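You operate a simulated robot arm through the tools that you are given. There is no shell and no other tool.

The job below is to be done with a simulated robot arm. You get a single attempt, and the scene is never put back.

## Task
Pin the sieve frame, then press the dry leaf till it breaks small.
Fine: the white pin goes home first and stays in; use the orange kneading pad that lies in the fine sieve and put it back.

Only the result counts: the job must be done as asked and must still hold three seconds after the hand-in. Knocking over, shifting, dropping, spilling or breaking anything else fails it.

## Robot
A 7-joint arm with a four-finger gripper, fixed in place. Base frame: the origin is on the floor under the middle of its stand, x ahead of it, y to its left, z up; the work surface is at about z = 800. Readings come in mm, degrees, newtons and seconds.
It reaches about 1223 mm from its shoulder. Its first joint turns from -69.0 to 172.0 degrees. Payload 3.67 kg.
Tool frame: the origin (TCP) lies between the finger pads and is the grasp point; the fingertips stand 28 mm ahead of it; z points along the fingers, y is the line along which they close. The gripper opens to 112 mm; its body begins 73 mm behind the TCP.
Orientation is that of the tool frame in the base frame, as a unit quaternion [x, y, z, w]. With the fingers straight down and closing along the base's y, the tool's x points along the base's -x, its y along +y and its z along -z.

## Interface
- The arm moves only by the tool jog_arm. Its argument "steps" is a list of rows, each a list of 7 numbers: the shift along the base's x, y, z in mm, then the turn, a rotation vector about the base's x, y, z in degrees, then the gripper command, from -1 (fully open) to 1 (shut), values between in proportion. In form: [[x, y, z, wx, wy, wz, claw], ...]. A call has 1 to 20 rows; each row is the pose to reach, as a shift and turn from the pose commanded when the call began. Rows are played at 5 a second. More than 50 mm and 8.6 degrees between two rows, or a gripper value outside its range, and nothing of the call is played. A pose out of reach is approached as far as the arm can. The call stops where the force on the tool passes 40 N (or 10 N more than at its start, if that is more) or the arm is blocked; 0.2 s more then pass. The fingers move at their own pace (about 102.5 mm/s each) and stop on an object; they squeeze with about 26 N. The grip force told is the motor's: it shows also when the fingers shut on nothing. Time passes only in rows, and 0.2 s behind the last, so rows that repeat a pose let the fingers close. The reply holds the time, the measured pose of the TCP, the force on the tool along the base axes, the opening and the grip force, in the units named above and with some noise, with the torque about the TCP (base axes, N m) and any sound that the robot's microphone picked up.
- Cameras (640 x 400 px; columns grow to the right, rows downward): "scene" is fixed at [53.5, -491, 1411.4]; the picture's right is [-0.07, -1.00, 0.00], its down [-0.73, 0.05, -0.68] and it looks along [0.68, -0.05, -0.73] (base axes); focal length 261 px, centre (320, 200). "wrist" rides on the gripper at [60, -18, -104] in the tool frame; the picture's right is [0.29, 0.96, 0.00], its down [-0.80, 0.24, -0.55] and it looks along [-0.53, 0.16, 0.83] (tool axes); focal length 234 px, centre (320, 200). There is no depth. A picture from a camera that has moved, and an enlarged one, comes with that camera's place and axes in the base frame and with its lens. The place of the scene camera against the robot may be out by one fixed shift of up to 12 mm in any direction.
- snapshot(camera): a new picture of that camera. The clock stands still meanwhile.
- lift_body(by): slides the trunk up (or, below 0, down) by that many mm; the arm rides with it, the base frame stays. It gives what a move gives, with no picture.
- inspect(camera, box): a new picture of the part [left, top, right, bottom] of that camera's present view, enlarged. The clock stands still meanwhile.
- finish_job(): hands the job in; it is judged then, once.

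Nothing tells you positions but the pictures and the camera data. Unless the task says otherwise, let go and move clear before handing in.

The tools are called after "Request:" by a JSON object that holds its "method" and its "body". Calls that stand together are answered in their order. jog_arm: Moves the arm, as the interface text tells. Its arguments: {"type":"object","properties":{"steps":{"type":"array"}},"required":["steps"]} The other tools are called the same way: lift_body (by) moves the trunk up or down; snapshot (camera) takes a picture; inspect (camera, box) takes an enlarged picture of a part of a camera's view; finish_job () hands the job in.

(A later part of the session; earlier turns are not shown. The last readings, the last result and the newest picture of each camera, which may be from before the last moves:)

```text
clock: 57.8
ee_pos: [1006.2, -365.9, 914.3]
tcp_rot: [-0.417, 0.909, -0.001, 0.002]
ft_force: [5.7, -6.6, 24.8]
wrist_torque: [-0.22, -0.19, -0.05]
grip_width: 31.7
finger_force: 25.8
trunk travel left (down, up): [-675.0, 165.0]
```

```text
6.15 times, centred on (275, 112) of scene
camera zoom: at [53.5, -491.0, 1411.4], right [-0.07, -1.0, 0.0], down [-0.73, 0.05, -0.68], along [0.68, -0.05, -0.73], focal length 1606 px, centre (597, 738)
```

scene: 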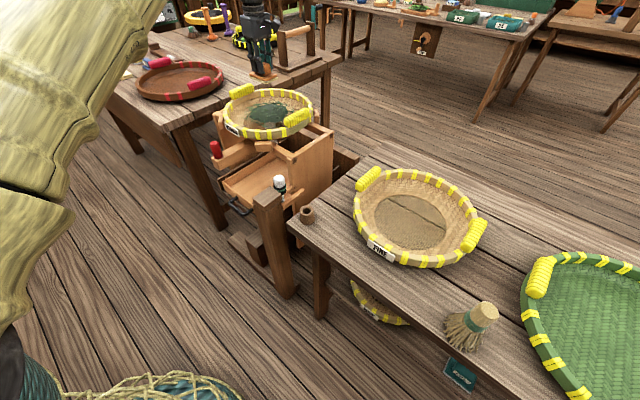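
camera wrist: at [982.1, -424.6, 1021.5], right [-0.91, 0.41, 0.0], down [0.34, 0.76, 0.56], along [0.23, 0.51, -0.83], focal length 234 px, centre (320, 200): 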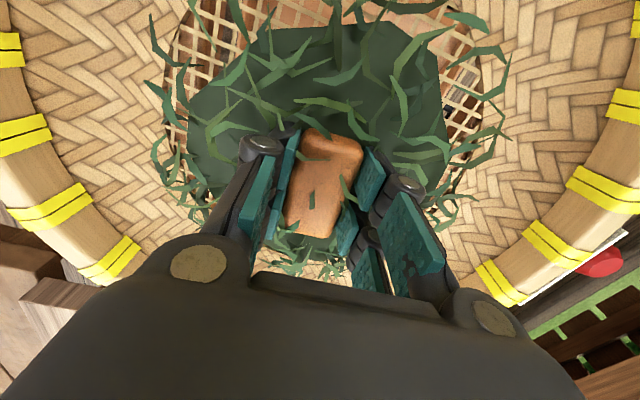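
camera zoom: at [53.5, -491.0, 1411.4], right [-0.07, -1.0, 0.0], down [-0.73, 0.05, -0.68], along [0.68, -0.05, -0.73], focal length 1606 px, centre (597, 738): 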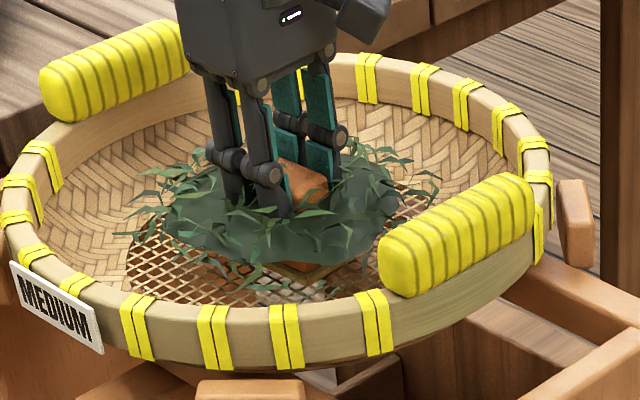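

The TCP keeps creeping down while the force stays near 25 N, so the fingers are sliding on the handle until their tips reach the plate. Once they bear on the plate the force can rise; I'll continue in fine steps.

Request:
{"method": "jog_arm", "body": {"steps": [[0, 0, -0.5, 0, 0, 0, 1], [0, 0, -1, 0, 0, 0, 1], [0, 0, -1.5, 0, 0, 0, 1], [0, 0, -2, 0, 0, 0, 1], [0, 0, -2, 0, 0, 0, 1], [0, 0, -2, 0, 0, 0, 1]]}}

Request:
{"method": "inspect", "body": {"camera": "scene", "box": [225, 80, 325, 145]}}

```text
clock: 59.2
ee_pos: [1006.0, -366.7, 913.0]
tcp_rot: [-0.418, 0.909, 0.0, 0.001]
ft_force: [1.6, -1.6, 24.7]
wrist_torque: [0.04, -0.08, 0.03]
grip_width: 31.7
finger_force: 25.6
trunk travel left (down, up): [-675.0, 165.0]
```

```text
6.15 times, centred on (275, 112) of scene
camera zoom: at [53.5, -491.0, 1411.4], right [-0.07, -1.0, 0.0], down [-0.73, 0.05, -0.68], along [0.68, -0.05, -0.73], focal length 1606 px, centre (597, 738)
```

zoom: 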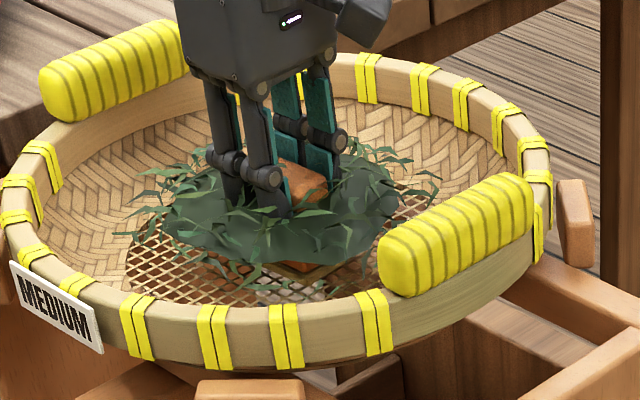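

The force is still capped near 25 N by the sliding. I'll keep easing down until the tips bear on the plate.

Request:
{"method": "jog_arm", "body": {"steps": [[0, 0, -0.7, 0, 0, 0, 1], [0, 0, -1.4, 0, 0, 0, 1], [0, 0, -2.1, 0, 0, 0, 1], [0, 0, -2.8, 0, 0, 0, 1], [0, 0, -2.8, 0, 0, 0, 1]]}}

Request:
{"method": "snapshot", "body": {"camera": "wrist"}}

Request:
{"method": "inspect", "body": {"camera": "scene", "box": [225, 80, 325, 145]}}

```text
clock: 60.4
ee_pos: [1005.9, -366.8, 910.9]
tcp_rot: [-0.416, 0.909, -0.001, 0.001]
ft_force: [2.3, -3.2, 28.0]
wrist_torque: [-0.05, -0.04, -0.06]
grip_width: 31.7
finger_force: 25.9
trunk travel left (down, up): [-675.0, 165.0]
```

```text
taken
camera wrist: at [980.7, -423.8, 1015.6], right [-0.91, 0.41, 0.0], down [0.34, 0.76, 0.55], along [0.23, 0.51, -0.83], focal length 234 px, centre (320, 200)
```

wrist: 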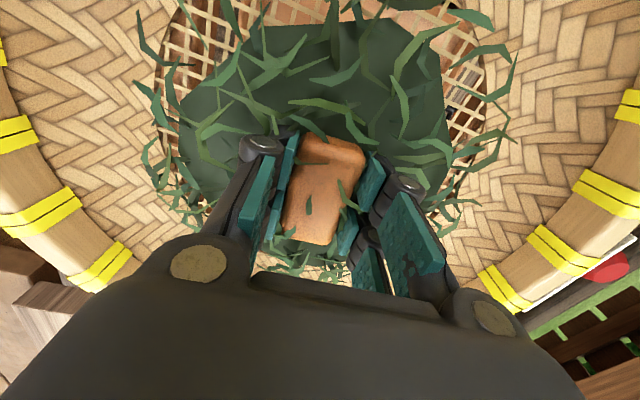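

```text
6.15 times, centred on (275, 112) of scene
camera zoom: at [53.5, -491.0, 1411.4], right [-0.07, -1.0, 0.0], down [-0.73, 0.05, -0.68], along [0.68, -0.05, -0.73], focal length 1606 px, centre (597, 738)
```

zoom: 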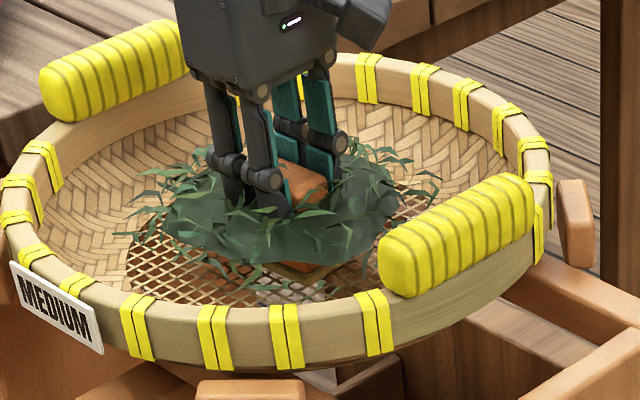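

The force has reached 28 N and the grip has slid nearly to the plate. I'll push a little more, toward 36 N.

Request:
{"method": "jog_arm", "body": {"steps": [[0, 0, -0.5, 0, 0, 0, 1], [0, 0, -1, 0, 0, 0, 1], [0, 0, -1.5, 0, 0, 0, 1], [0, 0, -1.5, 0, 0, 0, 1], [0, 0, -1.5, 0, 0, 0, 1], [0, 0, -1.5, 0, 0, 0, 1], [0, 0, -1.5, 0, 0, 0, 1]]}}

Request:
{"method": "inspect", "body": {"camera": "scene", "box": [225, 80, 325, 145]}}

```text
clock: 62.0
ee_pos: [1005.4, -365.8, 910.9]
tcp_rot: [-0.418, 0.909, -0.001, 0.001]
ft_force: [2.3, -1.6, 39.6]
wrist_torque: [0.17, -0.04, 0.05]
grip_width: 31.8
finger_force: 26.7
trunk travel left (down, up): [-675.0, 165.0]
```

```text
6.15 times, centred on (275, 112) of scene
camera zoom: at [53.5, -491.0, 1411.4], right [-0.07, -1.0, 0.0], down [-0.73, 0.05, -0.68], along [0.68, -0.05, -0.73], focal length 1606 px, centre (597, 738)
```

zoom: 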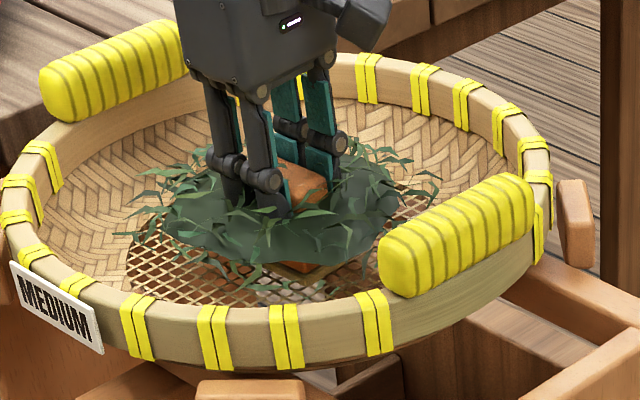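

I'm at 39.6 N, at the limit, and can't see beneath the pad. I'll ease off and lift slowly to see whether the leaf under the pad has changed and whether the pad follows.

Request:
{"method": "jog_arm", "body": {"steps": [[0, 0, 2, 0, 0, 0, 1], [0, 0, 4, 0, 0, 0, 1], [0, 0, 6, 0, 0, 0, 1], [0, 0, 8, 0, 0, 0, 1], [0, 0, 10, 0, 0, 0, 1], [0, 0, 12, 0, 0, 0, 1], [0, 0, 14, 0, 0, 0, 1], [0, 0, 16, 0, 0, 0, 1], [0, 0, 18, 0, 0, 0, 1], [0, 0, 20, 0, 0, 0, 1], [0, 0, 20, 0, 0, 0, 1]]}}

Request:
{"method": "snapshot", "body": {"camera": "wrist"}}

Request:
{"method": "inspect", "body": {"camera": "scene", "box": [225, 80, 325, 145]}}

```text
clock: 64.4
ee_pos: [1009.6, -367.2, 925.8]
tcp_rot: [-0.418, 0.909, -0.001, 0.0]
ft_force: [0.3, 0.4, -0.3]
wrist_torque: [-0.03, 0.01, -0.01]
grip_width: 31.9
finger_force: 26.2
trunk travel left (down, up): [-675.0, 165.0]
```

```text
taken
camera wrist: at [983.5, -424.3, 1030.5], right [-0.91, 0.41, 0.0], down [0.34, 0.76, 0.55], along [0.22, 0.51, -0.83], focal length 234 px, centre (320, 200)
```

wrist: 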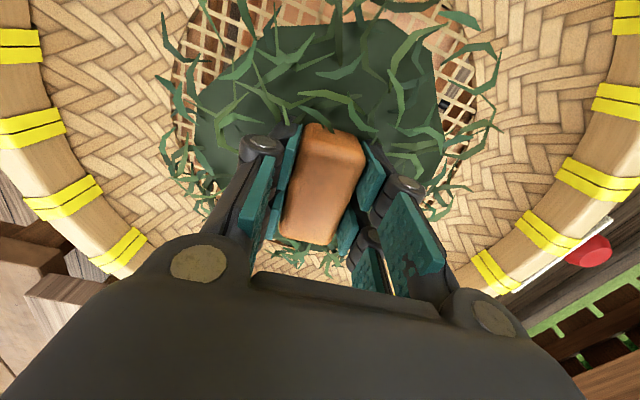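

```text
6.15 times, centred on (275, 112) of scene
camera zoom: at [53.5, -491.0, 1411.4], right [-0.07, -1.0, 0.0], down [-0.73, 0.05, -0.68], along [0.68, -0.05, -0.73], focal length 1606 px, centre (597, 738)
```

zoom: 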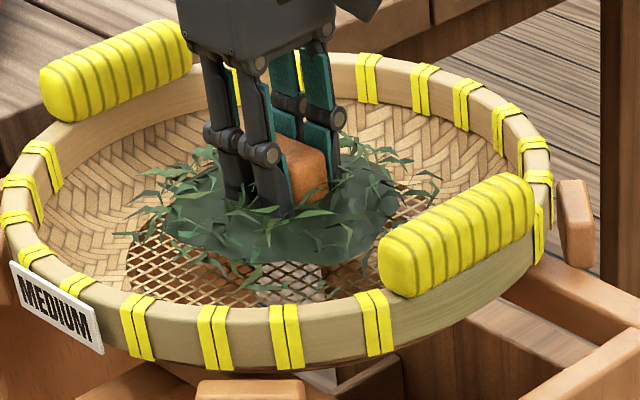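

The pad follows cleanly now, with the fingertips seated on its plate. The leaf still looks whole, so I'll make firm repeated strokes, checking the leaf after each pair.

Request:
{"method": "jog_arm", "body": {"steps": [[0, 0, -5, 0, 0, 0, 1], [0, 0, -10, 0, 0, 0, 1], [0, 0, -14, 0, 0, 0, 1], [0, 0, -16, 0, 0, 0, 1], [0, 0, -17.5, 0, 0, 0, 1], [0, 0, -17.5, 0, 0, 0, 1], [0, 0, -17.5, 0, 0, 0, 1], [0, 0, -12, 0, 0, 0, 1], [0, 0, -6, 0, 0, 0, 1], [0, 0, 0, 0, 0, 0, 1], [0, 0, -5, 0, 0, 0, 1], [0, 0, -10, 0, 0, 0, 1], [0, 0, -14, 0, 0, 0, 1], [0, 0, -16, 0, 0, 0, 1], [0, 0, -17.5, 0, 0, 0, 1], [0, 0, -17.5, 0, 0, 0, 1], [0, 0, -17.5, 0, 0, 0, 1]]}}

Request:
{"method": "inspect", "body": {"camera": "scene", "box": [225, 80, 325, 145]}}

```text
clock: 68.0
ee_pos: [1006.9, -366.3, 911.1]
tcp_rot: [-0.418, 0.909, -0.002, 0.001]
ft_force: [2.1, -1.8, 19.9]
wrist_torque: [0.26, -0.14, 0.02]
grip_width: 31.5
finger_force: 26.1
trunk travel left (down, up): [-675.0, 165.0]
```

```text
6.15 times, centred on (275, 112) of scene
camera zoom: at [53.5, -491.0, 1411.4], right [-0.07, -1.0, 0.0], down [-0.73, 0.05, -0.68], along [0.68, -0.05, -0.73], focal length 1606 px, centre (597, 738)
```

zoom: 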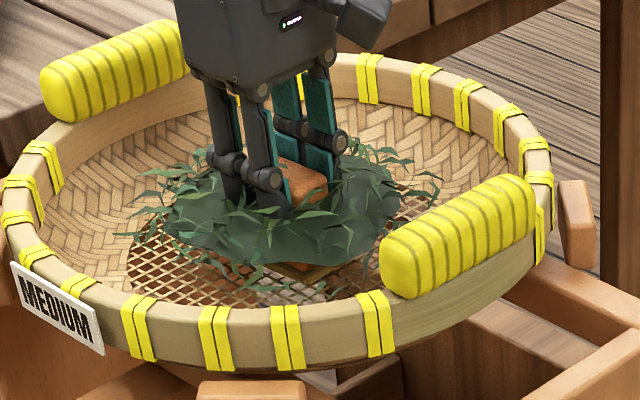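

Two more strokes haven't visibly changed the leaf, but the pad hides its centre. I'll lift well clear and look at the whole mound.

Request:
{"method": "jog_arm", "body": {"steps": [[0, 0, 4, 0, 0, 0, 1], [0, 0, 10, 0, 0, 0, 1], [0, 0, 18, 0, 0, 0, 1], [0, 0, 30, 0, 0, 0, 1], [0, 0, 50, 0, 0, 0, 1], [0, 0, 75, 0, 0, 0, 1], [0, 0, 100, 0, 0, 0, 1], [0, 0, 125, 0, 0, 0, 1], [0, 0, 150, 0, 0, 0, 1], [0, 0, 175, 0, 0, 0, 1], [0, 0, 175, 0, 0, 0, 1]]}}

Request:
{"method": "inspect", "body": {"camera": "scene", "box": [215, 70, 325, 150]}}

Request:
{"method": "inspect", "body": {"camera": "scene", "box": [240, 90, 304, 130]}}

Request:
{"method": "snapshot", "body": {"camera": "wrist"}}

```text
clock: 70.4
ee_pos: [1008.7, -367.8, 1081.3]
tcp_rot: [-0.417, 0.909, 0.001, -0.001]
ft_force: [-0.1, 0.1, -1.1]
wrist_torque: [0.07, 0.01, 0.0]
grip_width: 31.5
finger_force: 26.5
trunk travel left (down, up): [-675.0, 165.0]
```

```text
5.00 times, centred on (270, 110) of scene
camera zoom: at [53.5, -491.0, 1411.4], right [-0.07, -1.0, 0.0], down [-0.73, 0.05, -0.68], along [0.68, -0.05, -0.73], focal length 1304 px, centre (570, 650)
```

zoom: 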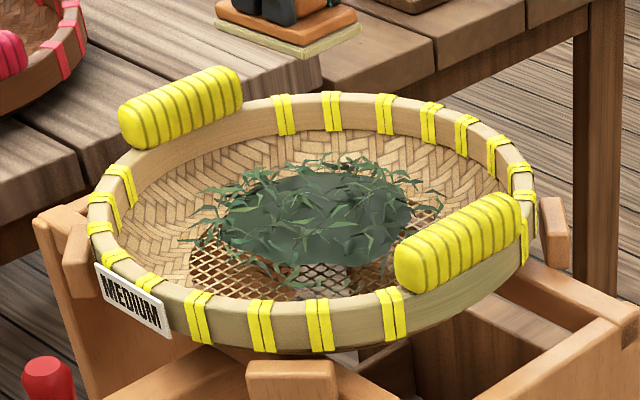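

```text
10.00 times, centred on (272, 110) of scene
camera zoom: at [53.5, -491.0, 1411.4], right [-0.07, -1.0, 0.0], down [-0.73, 0.05, -0.68], along [0.68, -0.05, -0.73], focal length 2609 px, centre (800, 1100)
```

zoom: 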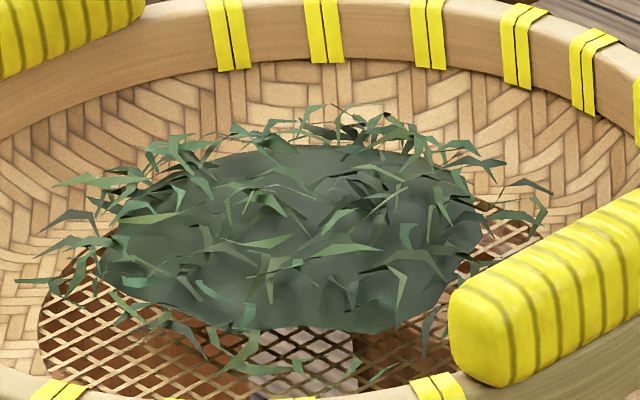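

```text
taken
camera wrist: at [983.0, -425.4, 1185.6], right [-0.91, 0.41, 0.0], down [0.34, 0.76, 0.55], along [0.22, 0.51, -0.83], focal length 234 px, centre (320, 200)
```

wrist: 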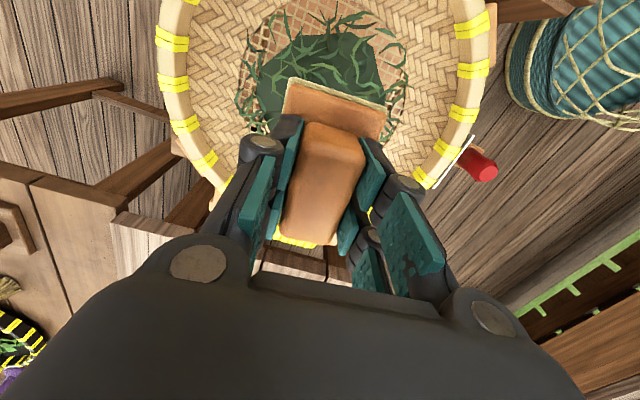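

The leaf is still whole after pressing, and the frame seems to have settled by 2–3 mm. I'll check the pin and stand closely before going on.

Request:
{"method": "inspect", "body": {"camera": "scene", "box": [245, 150, 325, 210]}}

Request:
{"method": "inspect", "body": {"camera": "scene", "box": [190, 90, 350, 210]}}

Request:
{"method": "inspect", "body": {"camera": "wrist", "box": [150, 0, 510, 250]}}

```text
6.67 times, centred on (285, 180) of scene
camera zoom: at [53.5, -491.0, 1411.4], right [-0.07, -1.0, 0.0], down [-0.73, 0.05, -0.68], along [0.68, -0.05, -0.73], focal length 1739 px, centre (553, 333)
```

zoom: 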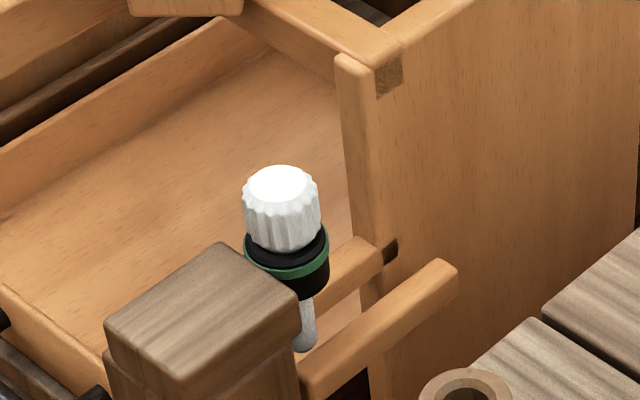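

```text
3.33 times, centred on (270, 150) of scene
camera zoom: at [53.5, -491.0, 1411.4], right [-0.07, -1.0, 0.0], down [-0.73, 0.05, -0.68], along [0.68, -0.05, -0.73], focal length 870 px, centre (487, 367)
```

zoom: 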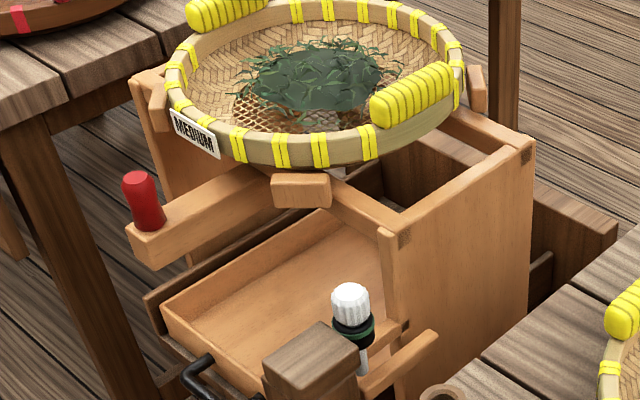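

```text
1.60 times, centred on (330, 125) of wrist
camera zoom: at [983.0, -425.4, 1185.6], right [-0.91, 0.41, 0.0], down [0.34, 0.76, 0.55], along [0.22, 0.51, -0.83], focal length 375 px, centre (304, 320)
```

zoom: 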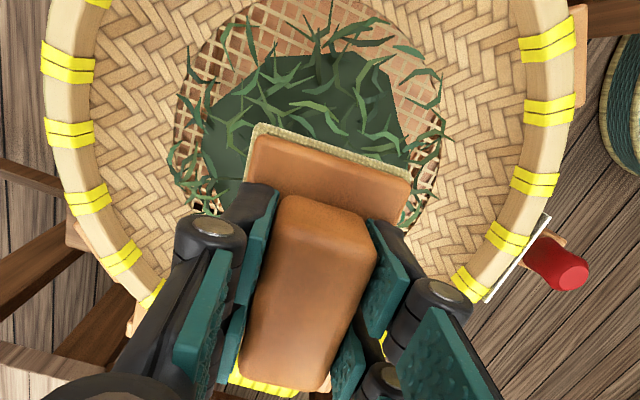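

The pin is still home with its green band, and the stand has only settled by a millimetre or two. I'll go back down and make firmer strokes near 38 N with full lifts between them.

Request:
{"method": "jog_arm", "body": {"steps": [[0, 0, -30, 0, 0, 0, 1], [0, 0, -65, 0, 0, 0, 1], [0, 0, -100, 0, 0, 0, 1], [0, 0, -130, 0, 0, 0, 1], [0, 0, -150, 0, 0, 0, 1], [0, 0, -160, 0, 0, 0, 1], [0, 0, -165, 0, 0, 0, 1], [0, 0, -168, 0, 0, 0, 1], [0, 0, -170, 0, 0, 0, 1], [0, 0, -172, 0, 0, 0, 1], [0, 0, -174, 0, 0, 0, 1], [0, 0, -175.5, 0, 0, 0, 1], [0, 0, -176.5, 0, 0, 0, 1], [0, 0, -176.5, 0, 0, 0, 1], [0, 0, -176.5, 0, 0, 0, 1]]}}

Request:
{"method": "inspect", "body": {"camera": "scene", "box": [225, 80, 325, 145]}}

```text
clock: 73.6
ee_pos: [1007.8, -367.5, 911.7]
tcp_rot: [-0.417, 0.909, 0.0, 0.003]
ft_force: [7.1, -6.0, 26.4]
wrist_torque: [0.21, -0.39, -0.04]
grip_width: 31.8
finger_force: 26.1
trunk travel left (down, up): [-675.0, 165.0]
```

```text
6.15 times, centred on (275, 112) of scene
camera zoom: at [53.5, -491.0, 1411.4], right [-0.07, -1.0, 0.0], down [-0.73, 0.05, -0.68], along [0.68, -0.05, -0.73], focal length 1606 px, centre (597, 738)
```

zoom: 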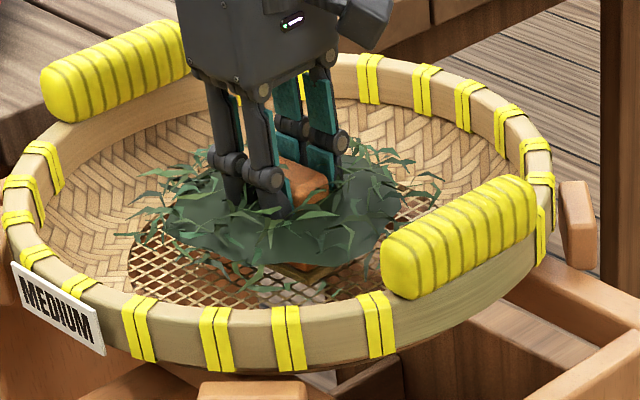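

The pad is on the mesh again at 26 N. I'll bring it up to about 38 N and hold for three seconds.

Request:
{"method": "jog_arm", "body": {"steps": [[0, 0, -0.5, 0, 0, 0, 1], [0, 0, -1, 0, 0, 0, 1], [0, 0, -1.4, 0, 0, 0, 1], [0, 0, -1.4, 0, 0, 0, 1], [0, 0, -1.4, 0, 0, 0, 1], [0, 0, -1.4, 0, 0, 0, 1], [0, 0, -1.4, 0, 0, 0, 1], [0, 0, -1.4, 0, 0, 0, 1], [0, 0, -1.4, 0, 0, 0, 1], [0, 0, -1.4, 0, 0, 0, 1], [0, 0, -1.4, 0, 0, 0, 1], [0, 0, -1.4, 0, 0, 0, 1], [0, 0, -1.4, 0, 0, 0, 1]]}}

Request:
{"method": "inspect", "body": {"camera": "scene", "box": [225, 80, 325, 145]}}

Request:
{"method": "snapshot", "body": {"camera": "wrist"}}

```text
clock: 74.2
ee_pos: [1008.9, -364.9, 910.9]
tcp_rot: [-0.418, 0.909, -0.002, 0.002]
ft_force: [-1.5, 1.2, 15.5]
wrist_torque: [-0.29, 0.81, -0.14]
grip_width: 31.7
finger_force: 26.1
trunk travel left (down, up): [-675.0, 165.0]
stopped in row 3: the force on the tool passed its limit at 41 N (the readings are from after the stop); the commanded pose is now the measured one
```

```text
6.15 times, centred on (275, 112) of scene
camera zoom: at [53.5, -491.0, 1411.4], right [-0.07, -1.0, 0.0], down [-0.73, 0.05, -0.68], along [0.68, -0.05, -0.73], focal length 1606 px, centre (597, 738)
```

zoom: 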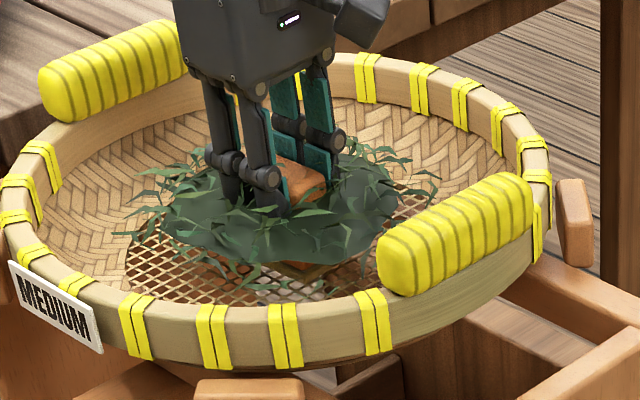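

```text
taken
camera wrist: at [983.2, -422.4, 1015.6], right [-0.91, 0.41, -0.01], down [0.33, 0.76, 0.56], along [0.23, 0.51, -0.83], focal length 234 px, centre (320, 200)
```

wrist: 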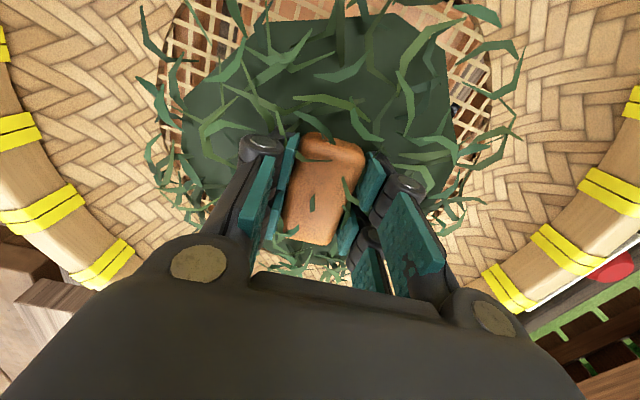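

The force briefly passed 41 N and the call stopped safely; the leaf hasn't changed yet. I'll do a full lift and another firm stroke up to the limit, to see whether repeated hard strokes break it.

Request:
{"method": "jog_arm", "body": {"steps": [[-1, -1, 4, 0, 0, 0, 1], [-1, -2, 9, 0, 0, 0, 1], [-1, -2, 15, 0, 0, 0, 1], [-1, -2, 15, 0, 0, 0, 1], [-1, -2, 10, 0, 0, 0, 1], [-1, -2, 5, 0, 0, 0, 1], [-1, -2, 2, 0, 0, 0, 1], [-1, -2, 0, 0, 0, 0, 1], [-1, -2, -1, 0, 0, 0, 1], [-1, -2, -2, 0, 0, 0, 1], [-1, -2, -3, 0, 0, 0, 1], [-1, -2, -3.5, 0, 0, 0, 1], [-1, -2, -4, 0, 0, 0, 1], [-1, -2, -4.3, 0, 0, 0, 1], [-1, -2, -4.3, 0, 0, 0, 1], [-1, -2, -4.3, 0, 0, 0, 1], [-1, -2, -4.3, 0, 0, 0, 1], [-1, -2, -4.3, 0, 0, 0, 1]]}}

Request:
{"method": "inspect", "body": {"camera": "scene", "box": [225, 80, 325, 145]}}

```text
clock: 77.0
ee_pos: [1009.3, -366.7, 910.0]
tcp_rot: [-0.417, 0.909, -0.003, 0.005]
ft_force: [-2.3, 0.9, 18.1]
wrist_torque: [-0.27, 0.99, -0.15]
grip_width: 31.8
finger_force: 26.2
trunk travel left (down, up): [-675.0, 165.0]
stopped in row 13: the force on the tool passed its limit at 41 N (the readings are from after the stop); the commanded pose is now the measured one
```

```text
6.15 times, centred on (275, 112) of scene
camera zoom: at [53.5, -491.0, 1411.4], right [-0.07, -1.0, 0.0], down [-0.73, 0.05, -0.68], along [0.68, -0.05, -0.73], focal length 1606 px, centre (597, 738)
```

zoom: 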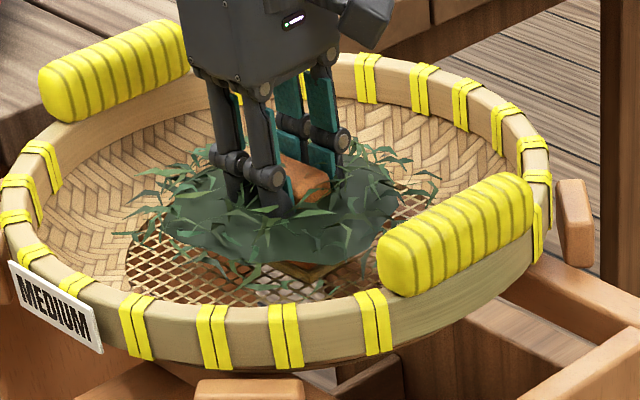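

No change yet. I'll try a longer sustained hold at about 33–36 N, since my earlier firm presses were only brief.

Request:
{"method": "jog_arm", "body": {"steps": [[0, 0, -0.4, 0, 0, 0, 1], [0, 0, -0.8, 0, 0, 0, 1], [0, 0, -1.2, 0, 0, 0, 1], [0, 0, -1.5, 0, 0, 0, 1], [0, 0, -1.5, 0, 0, 0, 1], [0, 0, -1.5, 0, 0, 0, 1], [0, 0, -1.5, 0, 0, 0, 1]]}}

```text
clock: 78.5
ee_pos: [1010.5, -368.1, 911.3]
tcp_rot: [-0.418, 0.908, -0.004, 0.007]
ft_force: [-3.1, 1.3, 18.8]
wrist_torque: [-0.24, 1.1, -0.16]
grip_width: 31.7
finger_force: 25.8
trunk travel left (down, up): [-675.0, 165.0]
stopped in row 7: the force on the tool passed its limit at 40 N (the readings are from after the stop); the commanded pose is now the measured one
```

The force crept up to the limit again and the call stopped. I'll look at the leaf now.

Request:
{"method": "inspect", "body": {"camera": "scene", "box": [225, 80, 325, 145]}}

Request:
{"method": "snapshot", "body": {"camera": "wrist"}}

```text
6.15 times, centred on (275, 112) of scene
camera zoom: at [53.5, -491.0, 1411.4], right [-0.07, -1.0, 0.0], down [-0.73, 0.05, -0.68], along [0.68, -0.05, -0.73], focal length 1606 px, centre (597, 738)
```

zoom: 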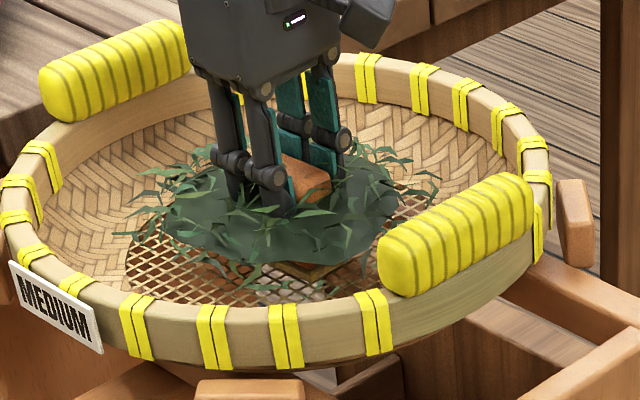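

```text
taken
camera wrist: at [983.7, -425.6, 1015.4], right [-0.91, 0.41, -0.01], down [0.33, 0.76, 0.56], along [0.24, 0.5, -0.83], focal length 234 px, centre (320, 200)
```

wrist: 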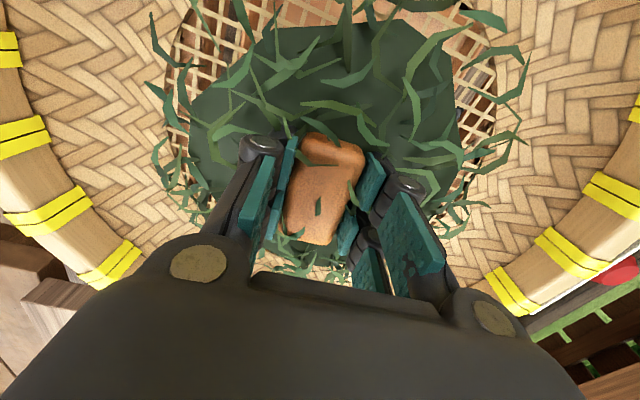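

Pressing straight down hasn't registered, and this is a kneading pad, so I'll try gentle kneading: hold moderate pressure and work the pad a few millimetres to and fro. I'll also take out the small tilt that the stops introduced.

Request:
{"method": "jog_arm", "body": {"steps": [[0, 0, 0.3, 0.08, 0.9, -0.1, 1], [-4, 0, 0.3, 0.08, 0.9, -0.1, 1], [-8, 0, 0.3, 0.08, 0.9, -0.1, 1], [-4, 0, 0.3, 0.08, 0.9, -0.1, 1], [0, 0, 0.3, 0.08, 0.9, -0.1, 1], [4, 0, 0.3, 0.08, 0.9, -0.1, 1], [8, 0, 0.3, 0.08, 0.9, -0.1, 1], [4, 0, 0.3, 0.08, 0.9, -0.1, 1], [0, 0, 0.3, 0.08, 0.9, -0.1, 1], [-4, 0, 0.3, 0.08, 0.9, -0.1, 1], [-4, 0, 0.3, 0.08, 0.9, -0.1, 1]]}}

Request:
{"method": "inspect", "body": {"camera": "scene", "box": [225, 80, 325, 145]}}

Request:
{"method": "snapshot", "body": {"camera": "wrist"}}

```text
clock: 80.9
ee_pos: [1006.8, -369.5, 909.5]
tcp_rot: [-0.415, 0.91, 0.0, -0.001]
ft_force: [7.0, -6.7, 29.9]
wrist_torque: [0.51, -1.05, -0.31]
grip_width: 31.7
finger_force: 26.0
trunk travel left (down, up): [-675.0, 165.0]
```

```text
6.15 times, centred on (275, 112) of scene
camera zoom: at [53.5, -491.0, 1411.4], right [-0.07, -1.0, 0.0], down [-0.73, 0.05, -0.68], along [0.68, -0.05, -0.73], focal length 1606 px, centre (597, 738)
```

zoom: 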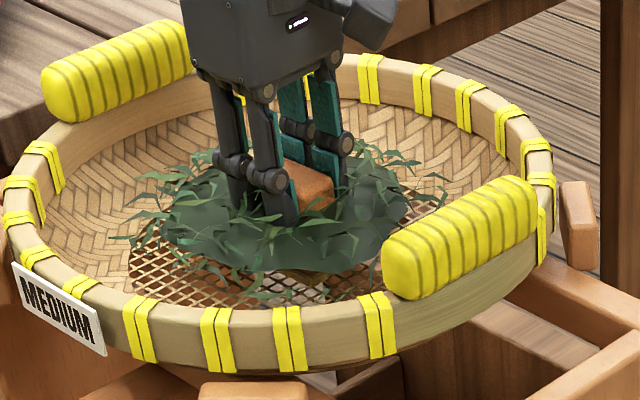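

```text
taken
camera wrist: at [980.0, -427.3, 1015.6], right [-0.91, 0.41, 0.0], down [0.34, 0.76, 0.55], along [0.23, 0.5, -0.83], focal length 234 px, centre (320, 200)
```

wrist: 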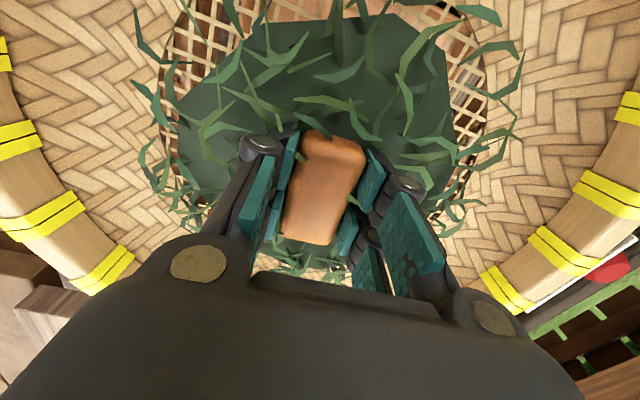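

The leaf responded: the mound is flatter and no longer covers the handle top, so kneading under pressure works. I'll continue with short strokes in y and x, easing the pressure slightly.

Request:
{"method": "jog_arm", "body": {"steps": [[2, 0, 0.7, 0, 0, 0, 1], [2, 4, 0.7, 0, 0, 0, 1], [2, 8, 0.7, 0, 0, 0, 1], [2, 4, 0.7, 0, 0, 0, 1], [2, 0, 0.7, 0, 0, 0, 1], [2, -4, 0.7, 0, 0, 0, 1], [2, -8, 0.7, 0, 0, 0, 1], [2, -4, 0.7, 0, 0, 0, 1], [2, 0, 0.7, 0, 0, 0, 1], [6, 0, 0.7, 0, 0, 0, 1], [10, 0, 0.7, 0, 0, 0, 1], [6, 0, 0.7, 0, 0, 0, 1], [2, 0, 0.7, 0, 0, 0, 1], [-2, 0, 0.7, 0, 0, 0, 1], [-6, 0, 0.7, 0, 0, 0, 1], [-2, 0, 0.7, 0, 0, 0, 1], [2, 0, 0.7, 0, 0, 0, 1], [2, 0, 0.7, 0, 0, 0, 1]]}}

Request:
{"method": "inspect", "body": {"camera": "scene", "box": [225, 80, 325, 145]}}

Request:
{"method": "snapshot", "body": {"camera": "wrist"}}

```text
clock: 84.7
ee_pos: [1006.2, -366.6, 910.9]
tcp_rot: [-0.416, 0.909, 0.001, -0.002]
ft_force: [-8.7, 7.9, 25.6]
wrist_torque: [-0.09, 0.58, -0.18]
grip_width: 31.7
finger_force: 26.1
trunk travel left (down, up): [-675.0, 165.0]
```

```text
6.15 times, centred on (275, 112) of scene
camera zoom: at [53.5, -491.0, 1411.4], right [-0.07, -1.0, 0.0], down [-0.73, 0.05, -0.68], along [0.68, -0.05, -0.73], focal length 1606 px, centre (597, 738)
```

zoom: 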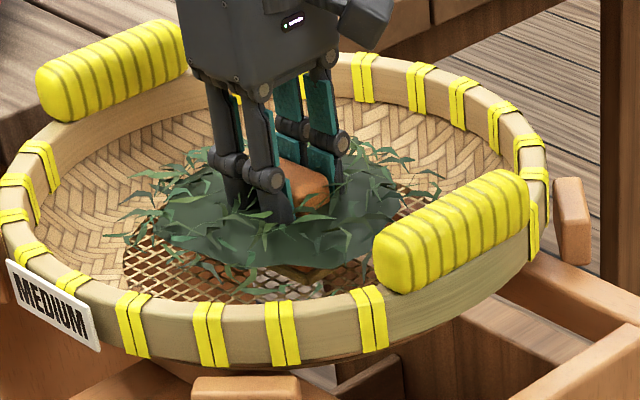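

```text
taken
camera wrist: at [981.3, -424.7, 1015.7], right [-0.91, 0.41, 0.0], down [0.34, 0.76, 0.55], along [0.22, 0.51, -0.83], focal length 234 px, centre (320, 200)
```

wrist: 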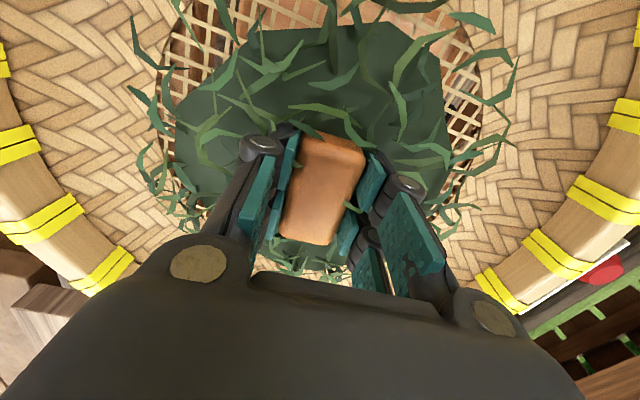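

The mound has spread and lowered a bit compared with before kneading. The bigger change came when the pressure was near 30 N, so I'll knead with slightly more pressure and shorter strokes.

Request:
{"method": "jog_arm", "body": {"steps": [[0, 0, -0.4, 0, 0, 0, 1], [-3, 0, -0.8, 0, 0, 0, 1], [-6, 0, -0.8, 0, 0, 0, 1], [-3, 0, -0.8, 0, 0, 0, 1], [0, 0, -0.8, 0, 0, 0, 1], [3, 0, -0.8, 0, 0, 0, 1], [6, 0, -0.8, 0, 0, 0, 1], [3, 0, -0.8, 0, 0, 0, 1], [0, 0, -0.8, 0, 0, 0, 1], [-3, 0, -0.8, 0, 0, 0, 1], [-6, 0, -0.8, 0, 0, 0, 1], [-3, 0, -0.8, 0, 0, 0, 1], [0, 0, -0.8, 0, 0, 0, 1], [3, 0, -0.8, 0, 0, 0, 1], [6, 0, -0.8, 0, 0, 0, 1], [3, 0, -0.8, 0, 0, 0, 1], [0, 0, -0.8, 0, 0, 0, 1], [0, 0, -0.8, 0, 0, 0, 1]]}}

Request:
{"method": "inspect", "body": {"camera": "scene", "box": [225, 80, 325, 145]}}

Request:
{"method": "snapshot", "body": {"camera": "wrist"}}

```text
clock: 88.5
ee_pos: [1006.7, -370.3, 910.4]
tcp_rot: [-0.416, 0.909, -0.001, -0.001]
ft_force: [3.8, -2.7, 27.7]
wrist_torque: [0.55, -0.81, -0.08]
grip_width: 31.7
finger_force: 25.7
trunk travel left (down, up): [-675.0, 165.0]
```

```text
6.15 times, centred on (275, 112) of scene
camera zoom: at [53.5, -491.0, 1411.4], right [-0.07, -1.0, 0.0], down [-0.73, 0.05, -0.68], along [0.68, -0.05, -0.73], focal length 1606 px, centre (597, 738)
```

zoom: 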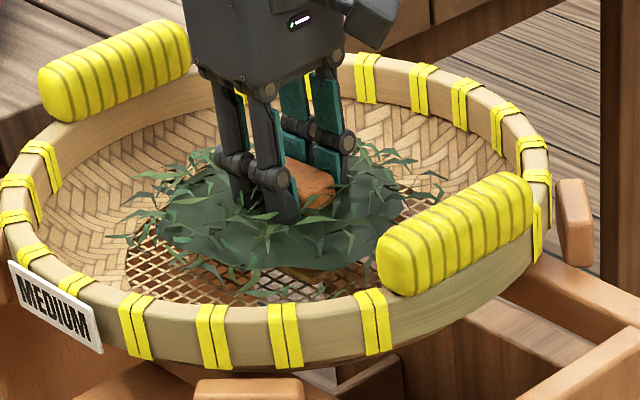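

```text
taken
camera wrist: at [982.1, -428.2, 1015.6], right [-0.91, 0.41, 0.0], down [0.34, 0.76, 0.55], along [0.23, 0.5, -0.83], focal length 234 px, centre (320, 200)
```

wrist: 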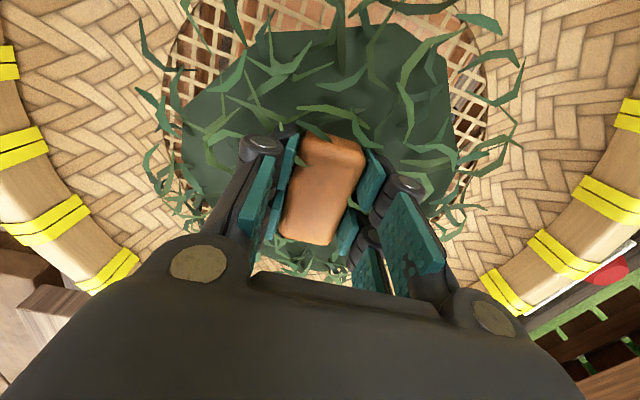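

The leaf's outline hasn't changed further with this last set. I'll lift clear and compare the whole mound with the earlier close-up, to see what has actually broken.

Request:
{"method": "jog_arm", "body": {"steps": [[0, 0, 4, 0, 0, 0, 1], [0, 0, 10, 0, 0, 0, 1], [0, 0, 18, 0, 0, 0, 1], [0, 0, 30, 0, 0, 0, 1], [0, 0, 50, 0, 0, 0, 1], [0, 0, 75, 0, 0, 0, 1], [0, 0, 100, 0, 0, 0, 1], [0, 0, 125, 0, 0, 0, 1], [0, 0, 150, 0, 0, 0, 1], [0, 0, 170, 0, 0, 0, 1], [0, 0, 170, 0, 0, 0, 1]]}}

Request:
{"method": "inspect", "body": {"camera": "scene", "box": [240, 90, 304, 130]}}

Request:
{"method": "inspect", "body": {"camera": "scene", "box": [215, 70, 325, 150]}}

Request:
{"method": "inspect", "body": {"camera": "wrist", "box": [150, 0, 510, 250]}}

```text
clock: 90.9
ee_pos: [1007.9, -370.0, 1076.5]
tcp_rot: [-0.416, 0.909, 0.002, -0.003]
ft_force: [-0.2, 0.3, -2.2]
wrist_torque: [-0.03, 0.01, 0.02]
grip_width: 31.5
finger_force: 26.2
trunk travel left (down, up): [-675.0, 165.0]
```

```text
10.00 times, centred on (272, 110) of scene
camera zoom: at [53.5, -491.0, 1411.4], right [-0.07, -1.0, 0.0], down [-0.73, 0.05, -0.68], along [0.68, -0.05, -0.73], focal length 2609 px, centre (800, 1100)
```

zoom: 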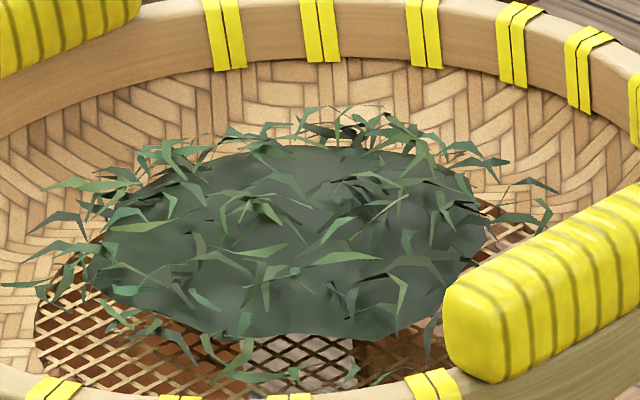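

```text
5.00 times, centred on (270, 110) of scene
camera zoom: at [53.5, -491.0, 1411.4], right [-0.07, -1.0, 0.0], down [-0.73, 0.05, -0.68], along [0.68, -0.05, -0.73], focal length 1304 px, centre (570, 650)
```

zoom: 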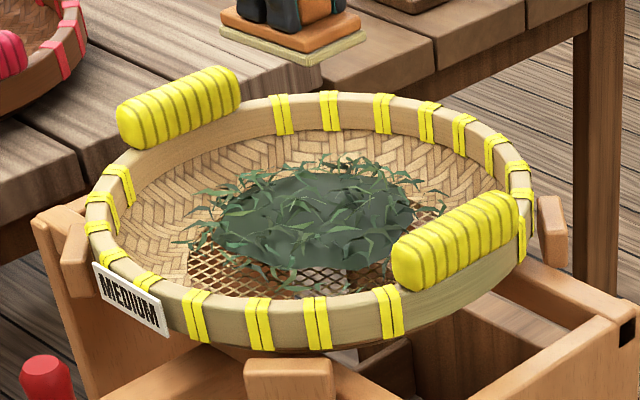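

```text
1.60 times, centred on (330, 125) of wrist
camera zoom: at [983.5, -427.9, 1180.8], right [-0.91, 0.41, 0.01], down [0.34, 0.76, 0.55], along [0.22, 0.51, -0.83], focal length 375 px, centre (304, 320)
```

zoom: 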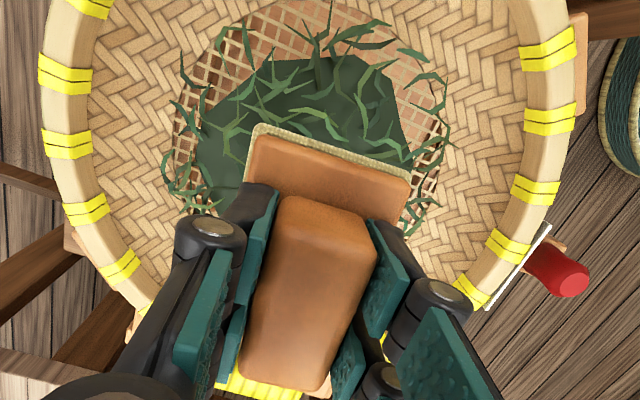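

The mound has clearly spread about 4–5 % and flattened, so one of my presses counted: the one that combined pressure with a sideways working motion. I'll go down again for a full press-and-knead cycle.

Request:
{"method": "jog_arm", "body": {"steps": [[0, 1, -35, 0, 0, 0, 1], [0, 2, -75, 0, 0, 0, 1], [0, 2, -110, 0, 0, 0, 1], [0, 2, -135, 0, 0, 0, 1], [0, 2, -150, 0, 0, 0, 1], [0, 2, -160, 0, 0, 0, 1], [0, 2, -165, 0, 0, 0, 1], [0, 2, -168, 0, 0, 0, 1], [0, 2, -170, 0, 0, 0, 1], [0, 2, -171.5, 0, 0, 0, 1], [0, 2, -172.5, 0, 0, 0, 1], [0, 2, -172.5, 0, 0, 0, 1], [0, 2, -172.5, 0, 0, 0, 1]]}}

Request:
{"method": "inspect", "body": {"camera": "scene", "box": [225, 80, 325, 145]}}

```text
clock: 93.6
ee_pos: [1010.4, -366.6, 910.2]
tcp_rot: [-0.416, 0.909, -0.002, 0.001]
ft_force: [-1.2, 0.1, 15.1]
wrist_torque: [-0.33, 0.71, -0.09]
grip_width: 31.8
finger_force: 25.6
trunk travel left (down, up): [-675.0, 165.0]
stopped in row 13: the force on the tool passed its limit at 41 N (the readings are from after the stop); the commanded pose is now the measured one
```

```text
6.15 times, centred on (275, 112) of scene
camera zoom: at [53.5, -491.0, 1411.4], right [-0.07, -1.0, 0.0], down [-0.73, 0.05, -0.68], along [0.68, -0.05, -0.73], focal length 1606 px, centre (597, 738)
```

zoom: 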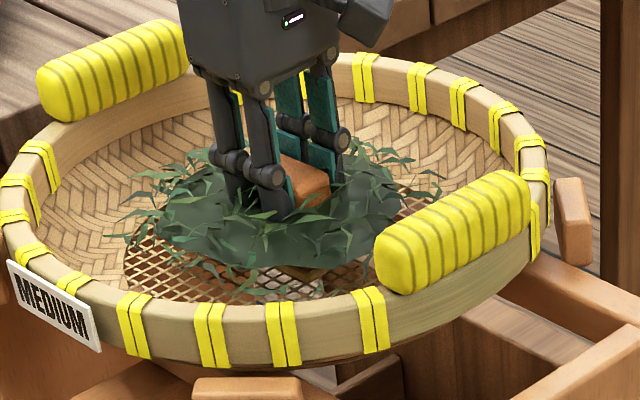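

Contact is re-established and the call stopped at its limit with 15 N remaining. I'll repeat the working motion that produced the change.

Request:
{"method": "jog_arm", "body": {"steps": [[0, 0, 0, 0, 0.1, 0, 1], [-4, 0, 0, 0, 0.1, 0, 1], [-8, 0, 0, 0, 0.1, 0, 1], [-4, 0, 0, 0, 0.1, 0, 1], [0, 0, 0, 0, 0.1, 0, 1], [4, 0, 0, 0, 0.1, 0, 1], [8, 0, 0, 0, 0.1, 0, 1], [4, 0, 0, 0, 0.1, 0, 1], [0, 0, 0, 0, 0.1, 0, 1], [-4, 0, 0, 0, 0.1, 0, 1], [-4, 0, 0, 0, 0.1, 0, 1]]}}

Request:
{"method": "inspect", "body": {"camera": "scene", "box": [225, 80, 325, 145]}}

```text
clock: 96.0
ee_pos: [1004.8, -369.1, 912.0]
tcp_rot: [-0.416, 0.909, -0.002, 0.0]
ft_force: [8.8, -6.1, 29.4]
wrist_torque: [0.52, -0.79, -0.22]
grip_width: 31.6
finger_force: 26.3
trunk travel left (down, up): [-675.0, 165.0]
```

```text
6.15 times, centred on (275, 112) of scene
camera zoom: at [53.5, -491.0, 1411.4], right [-0.07, -1.0, 0.0], down [-0.73, 0.05, -0.68], along [0.68, -0.05, -0.73], focal length 1606 px, centre (597, 738)
```

zoom: 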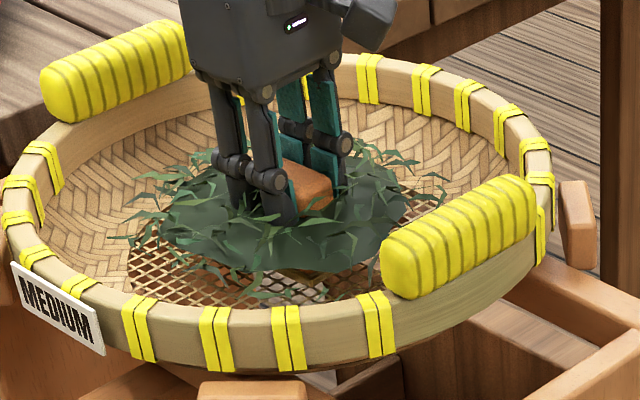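

This cycle gave no new step, so what counts may be total pressing time or number of presses. I'll separate the two: first a long steady hold at this pressure.

Request:
{"method": "jog_arm", "body": {"steps": [[0, 0, 0.3, 0, 0, 0, 1], [2, 0, 0.3, 0, 0, 0, 1], [4, 0, 0.3, 0, 0, 0, 1], [4, 0, 0.3, 0, 0, 0, 1], [4, 0, 0.3, 0, 0, 0, 1], [4, 0, 0.3, 0, 0, 0, 1], [4, 0, 0.3, 0, 0, 0, 1], [4, 0, 0.3, 0, 0, 0, 1], [4, 0, 0.3, 0, 0, 0, 1], [4, 0, 0.3, 0, 0, 0, 1], [4, 0, 0.3, 0, 0, 0, 1], [4, 0, 0.3, 0, 0, 0, 1], [4, 0, 0.3, 0, 0, 0, 1], [4, 0, 0.3, 0, 0, 0, 1], [4, 0, 0.3, 0, 0, 0, 1], [4, 0, 0.3, 0, 0, 0, 1], [4, 0, 0.3, 0, 0, 0, 1], [4, 0, 0.3, 0, 0, 0, 1], [4, 0, 0.3, 0, 0, 0, 1], [4, 0, 0.3, 0, 0, 0, 1]]}}

Request:
{"method": "inspect", "body": {"camera": "scene", "box": [225, 80, 325, 145]}}

```text
clock: 100.2
ee_pos: [1008.5, -369.4, 910.3]
tcp_rot: [-0.416, 0.909, -0.001, 0.001]
ft_force: [-2.2, 2.1, 20.2]
wrist_torque: [0.17, 0.1, -0.01]
grip_width: 31.8
finger_force: 25.6
trunk travel left (down, up): [-675.0, 165.0]
```

```text
6.15 times, centred on (275, 112) of scene
camera zoom: at [53.5, -491.0, 1411.4], right [-0.07, -1.0, 0.0], down [-0.73, 0.05, -0.68], along [0.68, -0.05, -0.73], focal length 1606 px, centre (597, 738)
```

zoom: 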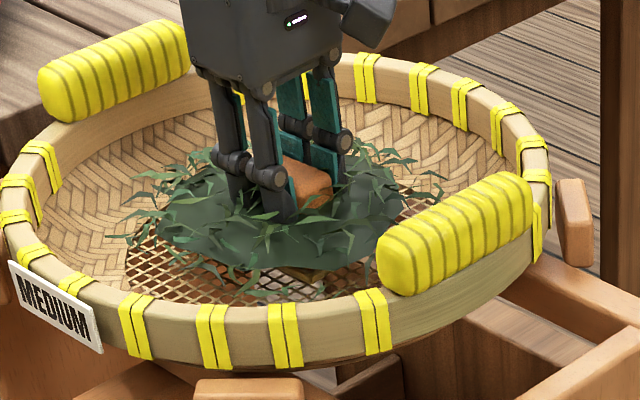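

A steady 20 N hold for four seconds did nothing, so a higher force may be what counts. I'll step up gradually and watch the settled force to hold near 35 N.

Request:
{"method": "jog_arm", "body": {"steps": [[0, 0, -0.4, 0, 0, 0, 1], [0, 0, -0.8, 0, 0, 0, 1], [0, 0, -0.8, 0, 0, 0, 1], [0, 0, -0.8, 0, 0, 0, 1]]}}

```text
clock: 101.2
ee_pos: [1007.6, -368.3, 910.7]
tcp_rot: [-0.416, 0.909, -0.001, 0.001]
ft_force: [3.5, -2.6, 26.9]
wrist_torque: [0.16, -0.13, -0.03]
grip_width: 31.4
finger_force: 26.5
trunk travel left (down, up): [-675.0, 165.0]
```

Request:
{"method": "jog_arm", "body": {"steps": [[0, 0, -0.4, 0, 0, 0, 1], [0, 0, -0.8, 0, 0, 0, 1], [0, 0, -0.8, 0, 0, 0, 1], [0, 0, -0.8, 0, 0, 0, 1], [0, 0, -0.8, 0, 0, 0, 1]]}}

Request:
{"method": "inspect", "body": {"camera": "scene", "box": [225, 80, 325, 145]}}

```text
clock: 102.4
ee_pos: [1007.0, -368.8, 911.3]
tcp_rot: [-0.415, 0.91, -0.002, 0.001]
ft_force: [6.6, -6.6, 38.7]
wrist_torque: [-0.05, -0.08, -0.05]
grip_width: 31.9
finger_force: 26.0
trunk travel left (down, up): [-675.0, 165.0]
```

```text
6.15 times, centred on (275, 112) of scene
camera zoom: at [53.5, -491.0, 1411.4], right [-0.07, -1.0, 0.0], down [-0.73, 0.05, -0.68], along [0.68, -0.05, -0.73], focal length 1606 px, centre (597, 738)
```

zoom: 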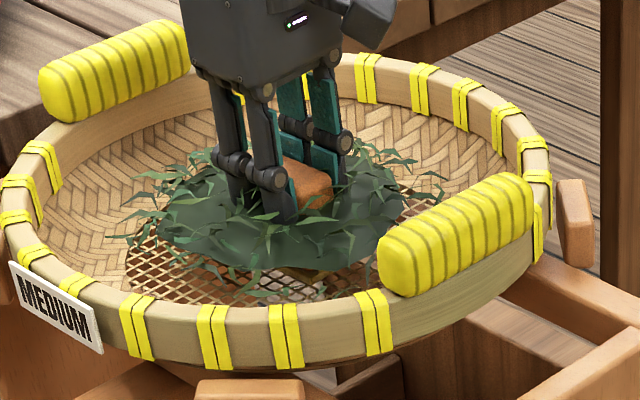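

It now holds 38.7 N, so this call's limit is higher. I'll hold here for two seconds without pushing further and look.

Request:
{"method": "jog_arm", "body": {"steps": [[0, 0, 0, 0, 0, 0, 1], [0, 0, 0, 0, 0, 0, 1], [0, 0, 0, 0, 0, 0, 1], [0, 0, 0, 0, 0, 0, 1], [0, 0, 0, 0, 0, 0, 1], [0, 0, 0, 0, 0, 0, 1], [0, 0, 0, 0, 0, 0, 1], [0, 0, 0, 0, 0, 0, 1], [0, 0, 0, 0, 0, 0, 1], [0, 0, 0, 0, 0, 0, 1]]}}

Request:
{"method": "inspect", "body": {"camera": "scene", "box": [225, 80, 325, 145]}}

```text
clock: 104.6
ee_pos: [1007.7, -368.3, 910.5]
tcp_rot: [-0.415, 0.91, -0.002, 0.001]
ft_force: [2.9, -4.1, 37.6]
wrist_torque: [0.04, 0.03, -0.04]
grip_width: 31.4
finger_force: 25.7
trunk travel left (down, up): [-675.0, 165.0]
```

```text
6.15 times, centred on (275, 112) of scene
camera zoom: at [53.5, -491.0, 1411.4], right [-0.07, -1.0, 0.0], down [-0.73, 0.05, -0.68], along [0.68, -0.05, -0.73], focal length 1606 px, centre (597, 738)
```

zoom: 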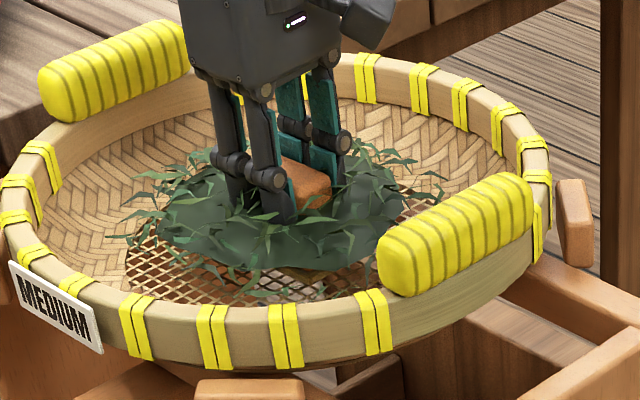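

No change from a static 38 N. One remaining idea is accumulated pressing time, where about 21 s passed before the first step and the next would be due about now. I'll hold a little longer and check.

Request:
{"method": "jog_arm", "body": {"steps": [[0, 0, 0.3, 0, 0, 0, 1], [0, 0, 0.5, 0, 0, 0, 1], [0, 0, 0.5, 0, 0, 0, 1], [0, 0, 0.5, 0, 0, 0, 1], [0, 0, 0.5, 0, 0, 0, 1], [0, 0, 0.5, 0, 0, 0, 1], [0, 0, 0.5, 0, 0, 0, 1], [0, 0, 0.5, 0, 0, 0, 1], [0, 0, 0.5, 0, 0, 0, 1], [0, 0, 0.5, 0, 0, 0, 1], [0, 0, 0.5, 0, 0, 0, 1], [0, 0, 0.5, 0, 0, 0, 1], [0, 0, 0.5, 0, 0, 0, 1], [0, 0, 0.5, 0, 0, 0, 1], [0, 0, 0.5, 0, 0, 0, 1], [0, 0, 0.5, 0, 0, 0, 1], [0, 0, 0.5, 0, 0, 0, 1], [0, 0, 0.5, 0, 0, 0, 1], [0, 0, 0.5, 0, 0, 0, 1], [0, 0, 0.5, 0, 0, 0, 1]]}}

Request:
{"method": "inspect", "body": {"camera": "scene", "box": [225, 80, 325, 145]}}

```text
clock: 108.8
ee_pos: [1007.7, -367.7, 911.0]
tcp_rot: [-0.416, 0.91, -0.001, 0.0]
ft_force: [-0.4, 0.1, 35.2]
wrist_torque: [0.26, 0.03, 0.0]
grip_width: 31.9
finger_force: 26.2
trunk travel left (down, up): [-675.0, 165.0]
```

```text
6.15 times, centred on (275, 112) of scene
camera zoom: at [53.5, -491.0, 1411.4], right [-0.07, -1.0, 0.0], down [-0.73, 0.05, -0.68], along [0.68, -0.05, -0.73], focal length 1606 px, centre (597, 738)
```

zoom: 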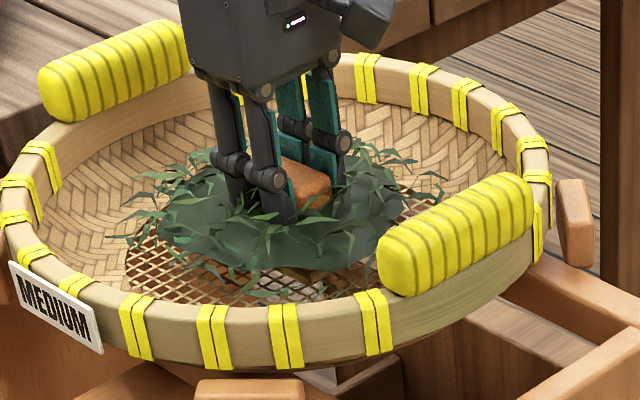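

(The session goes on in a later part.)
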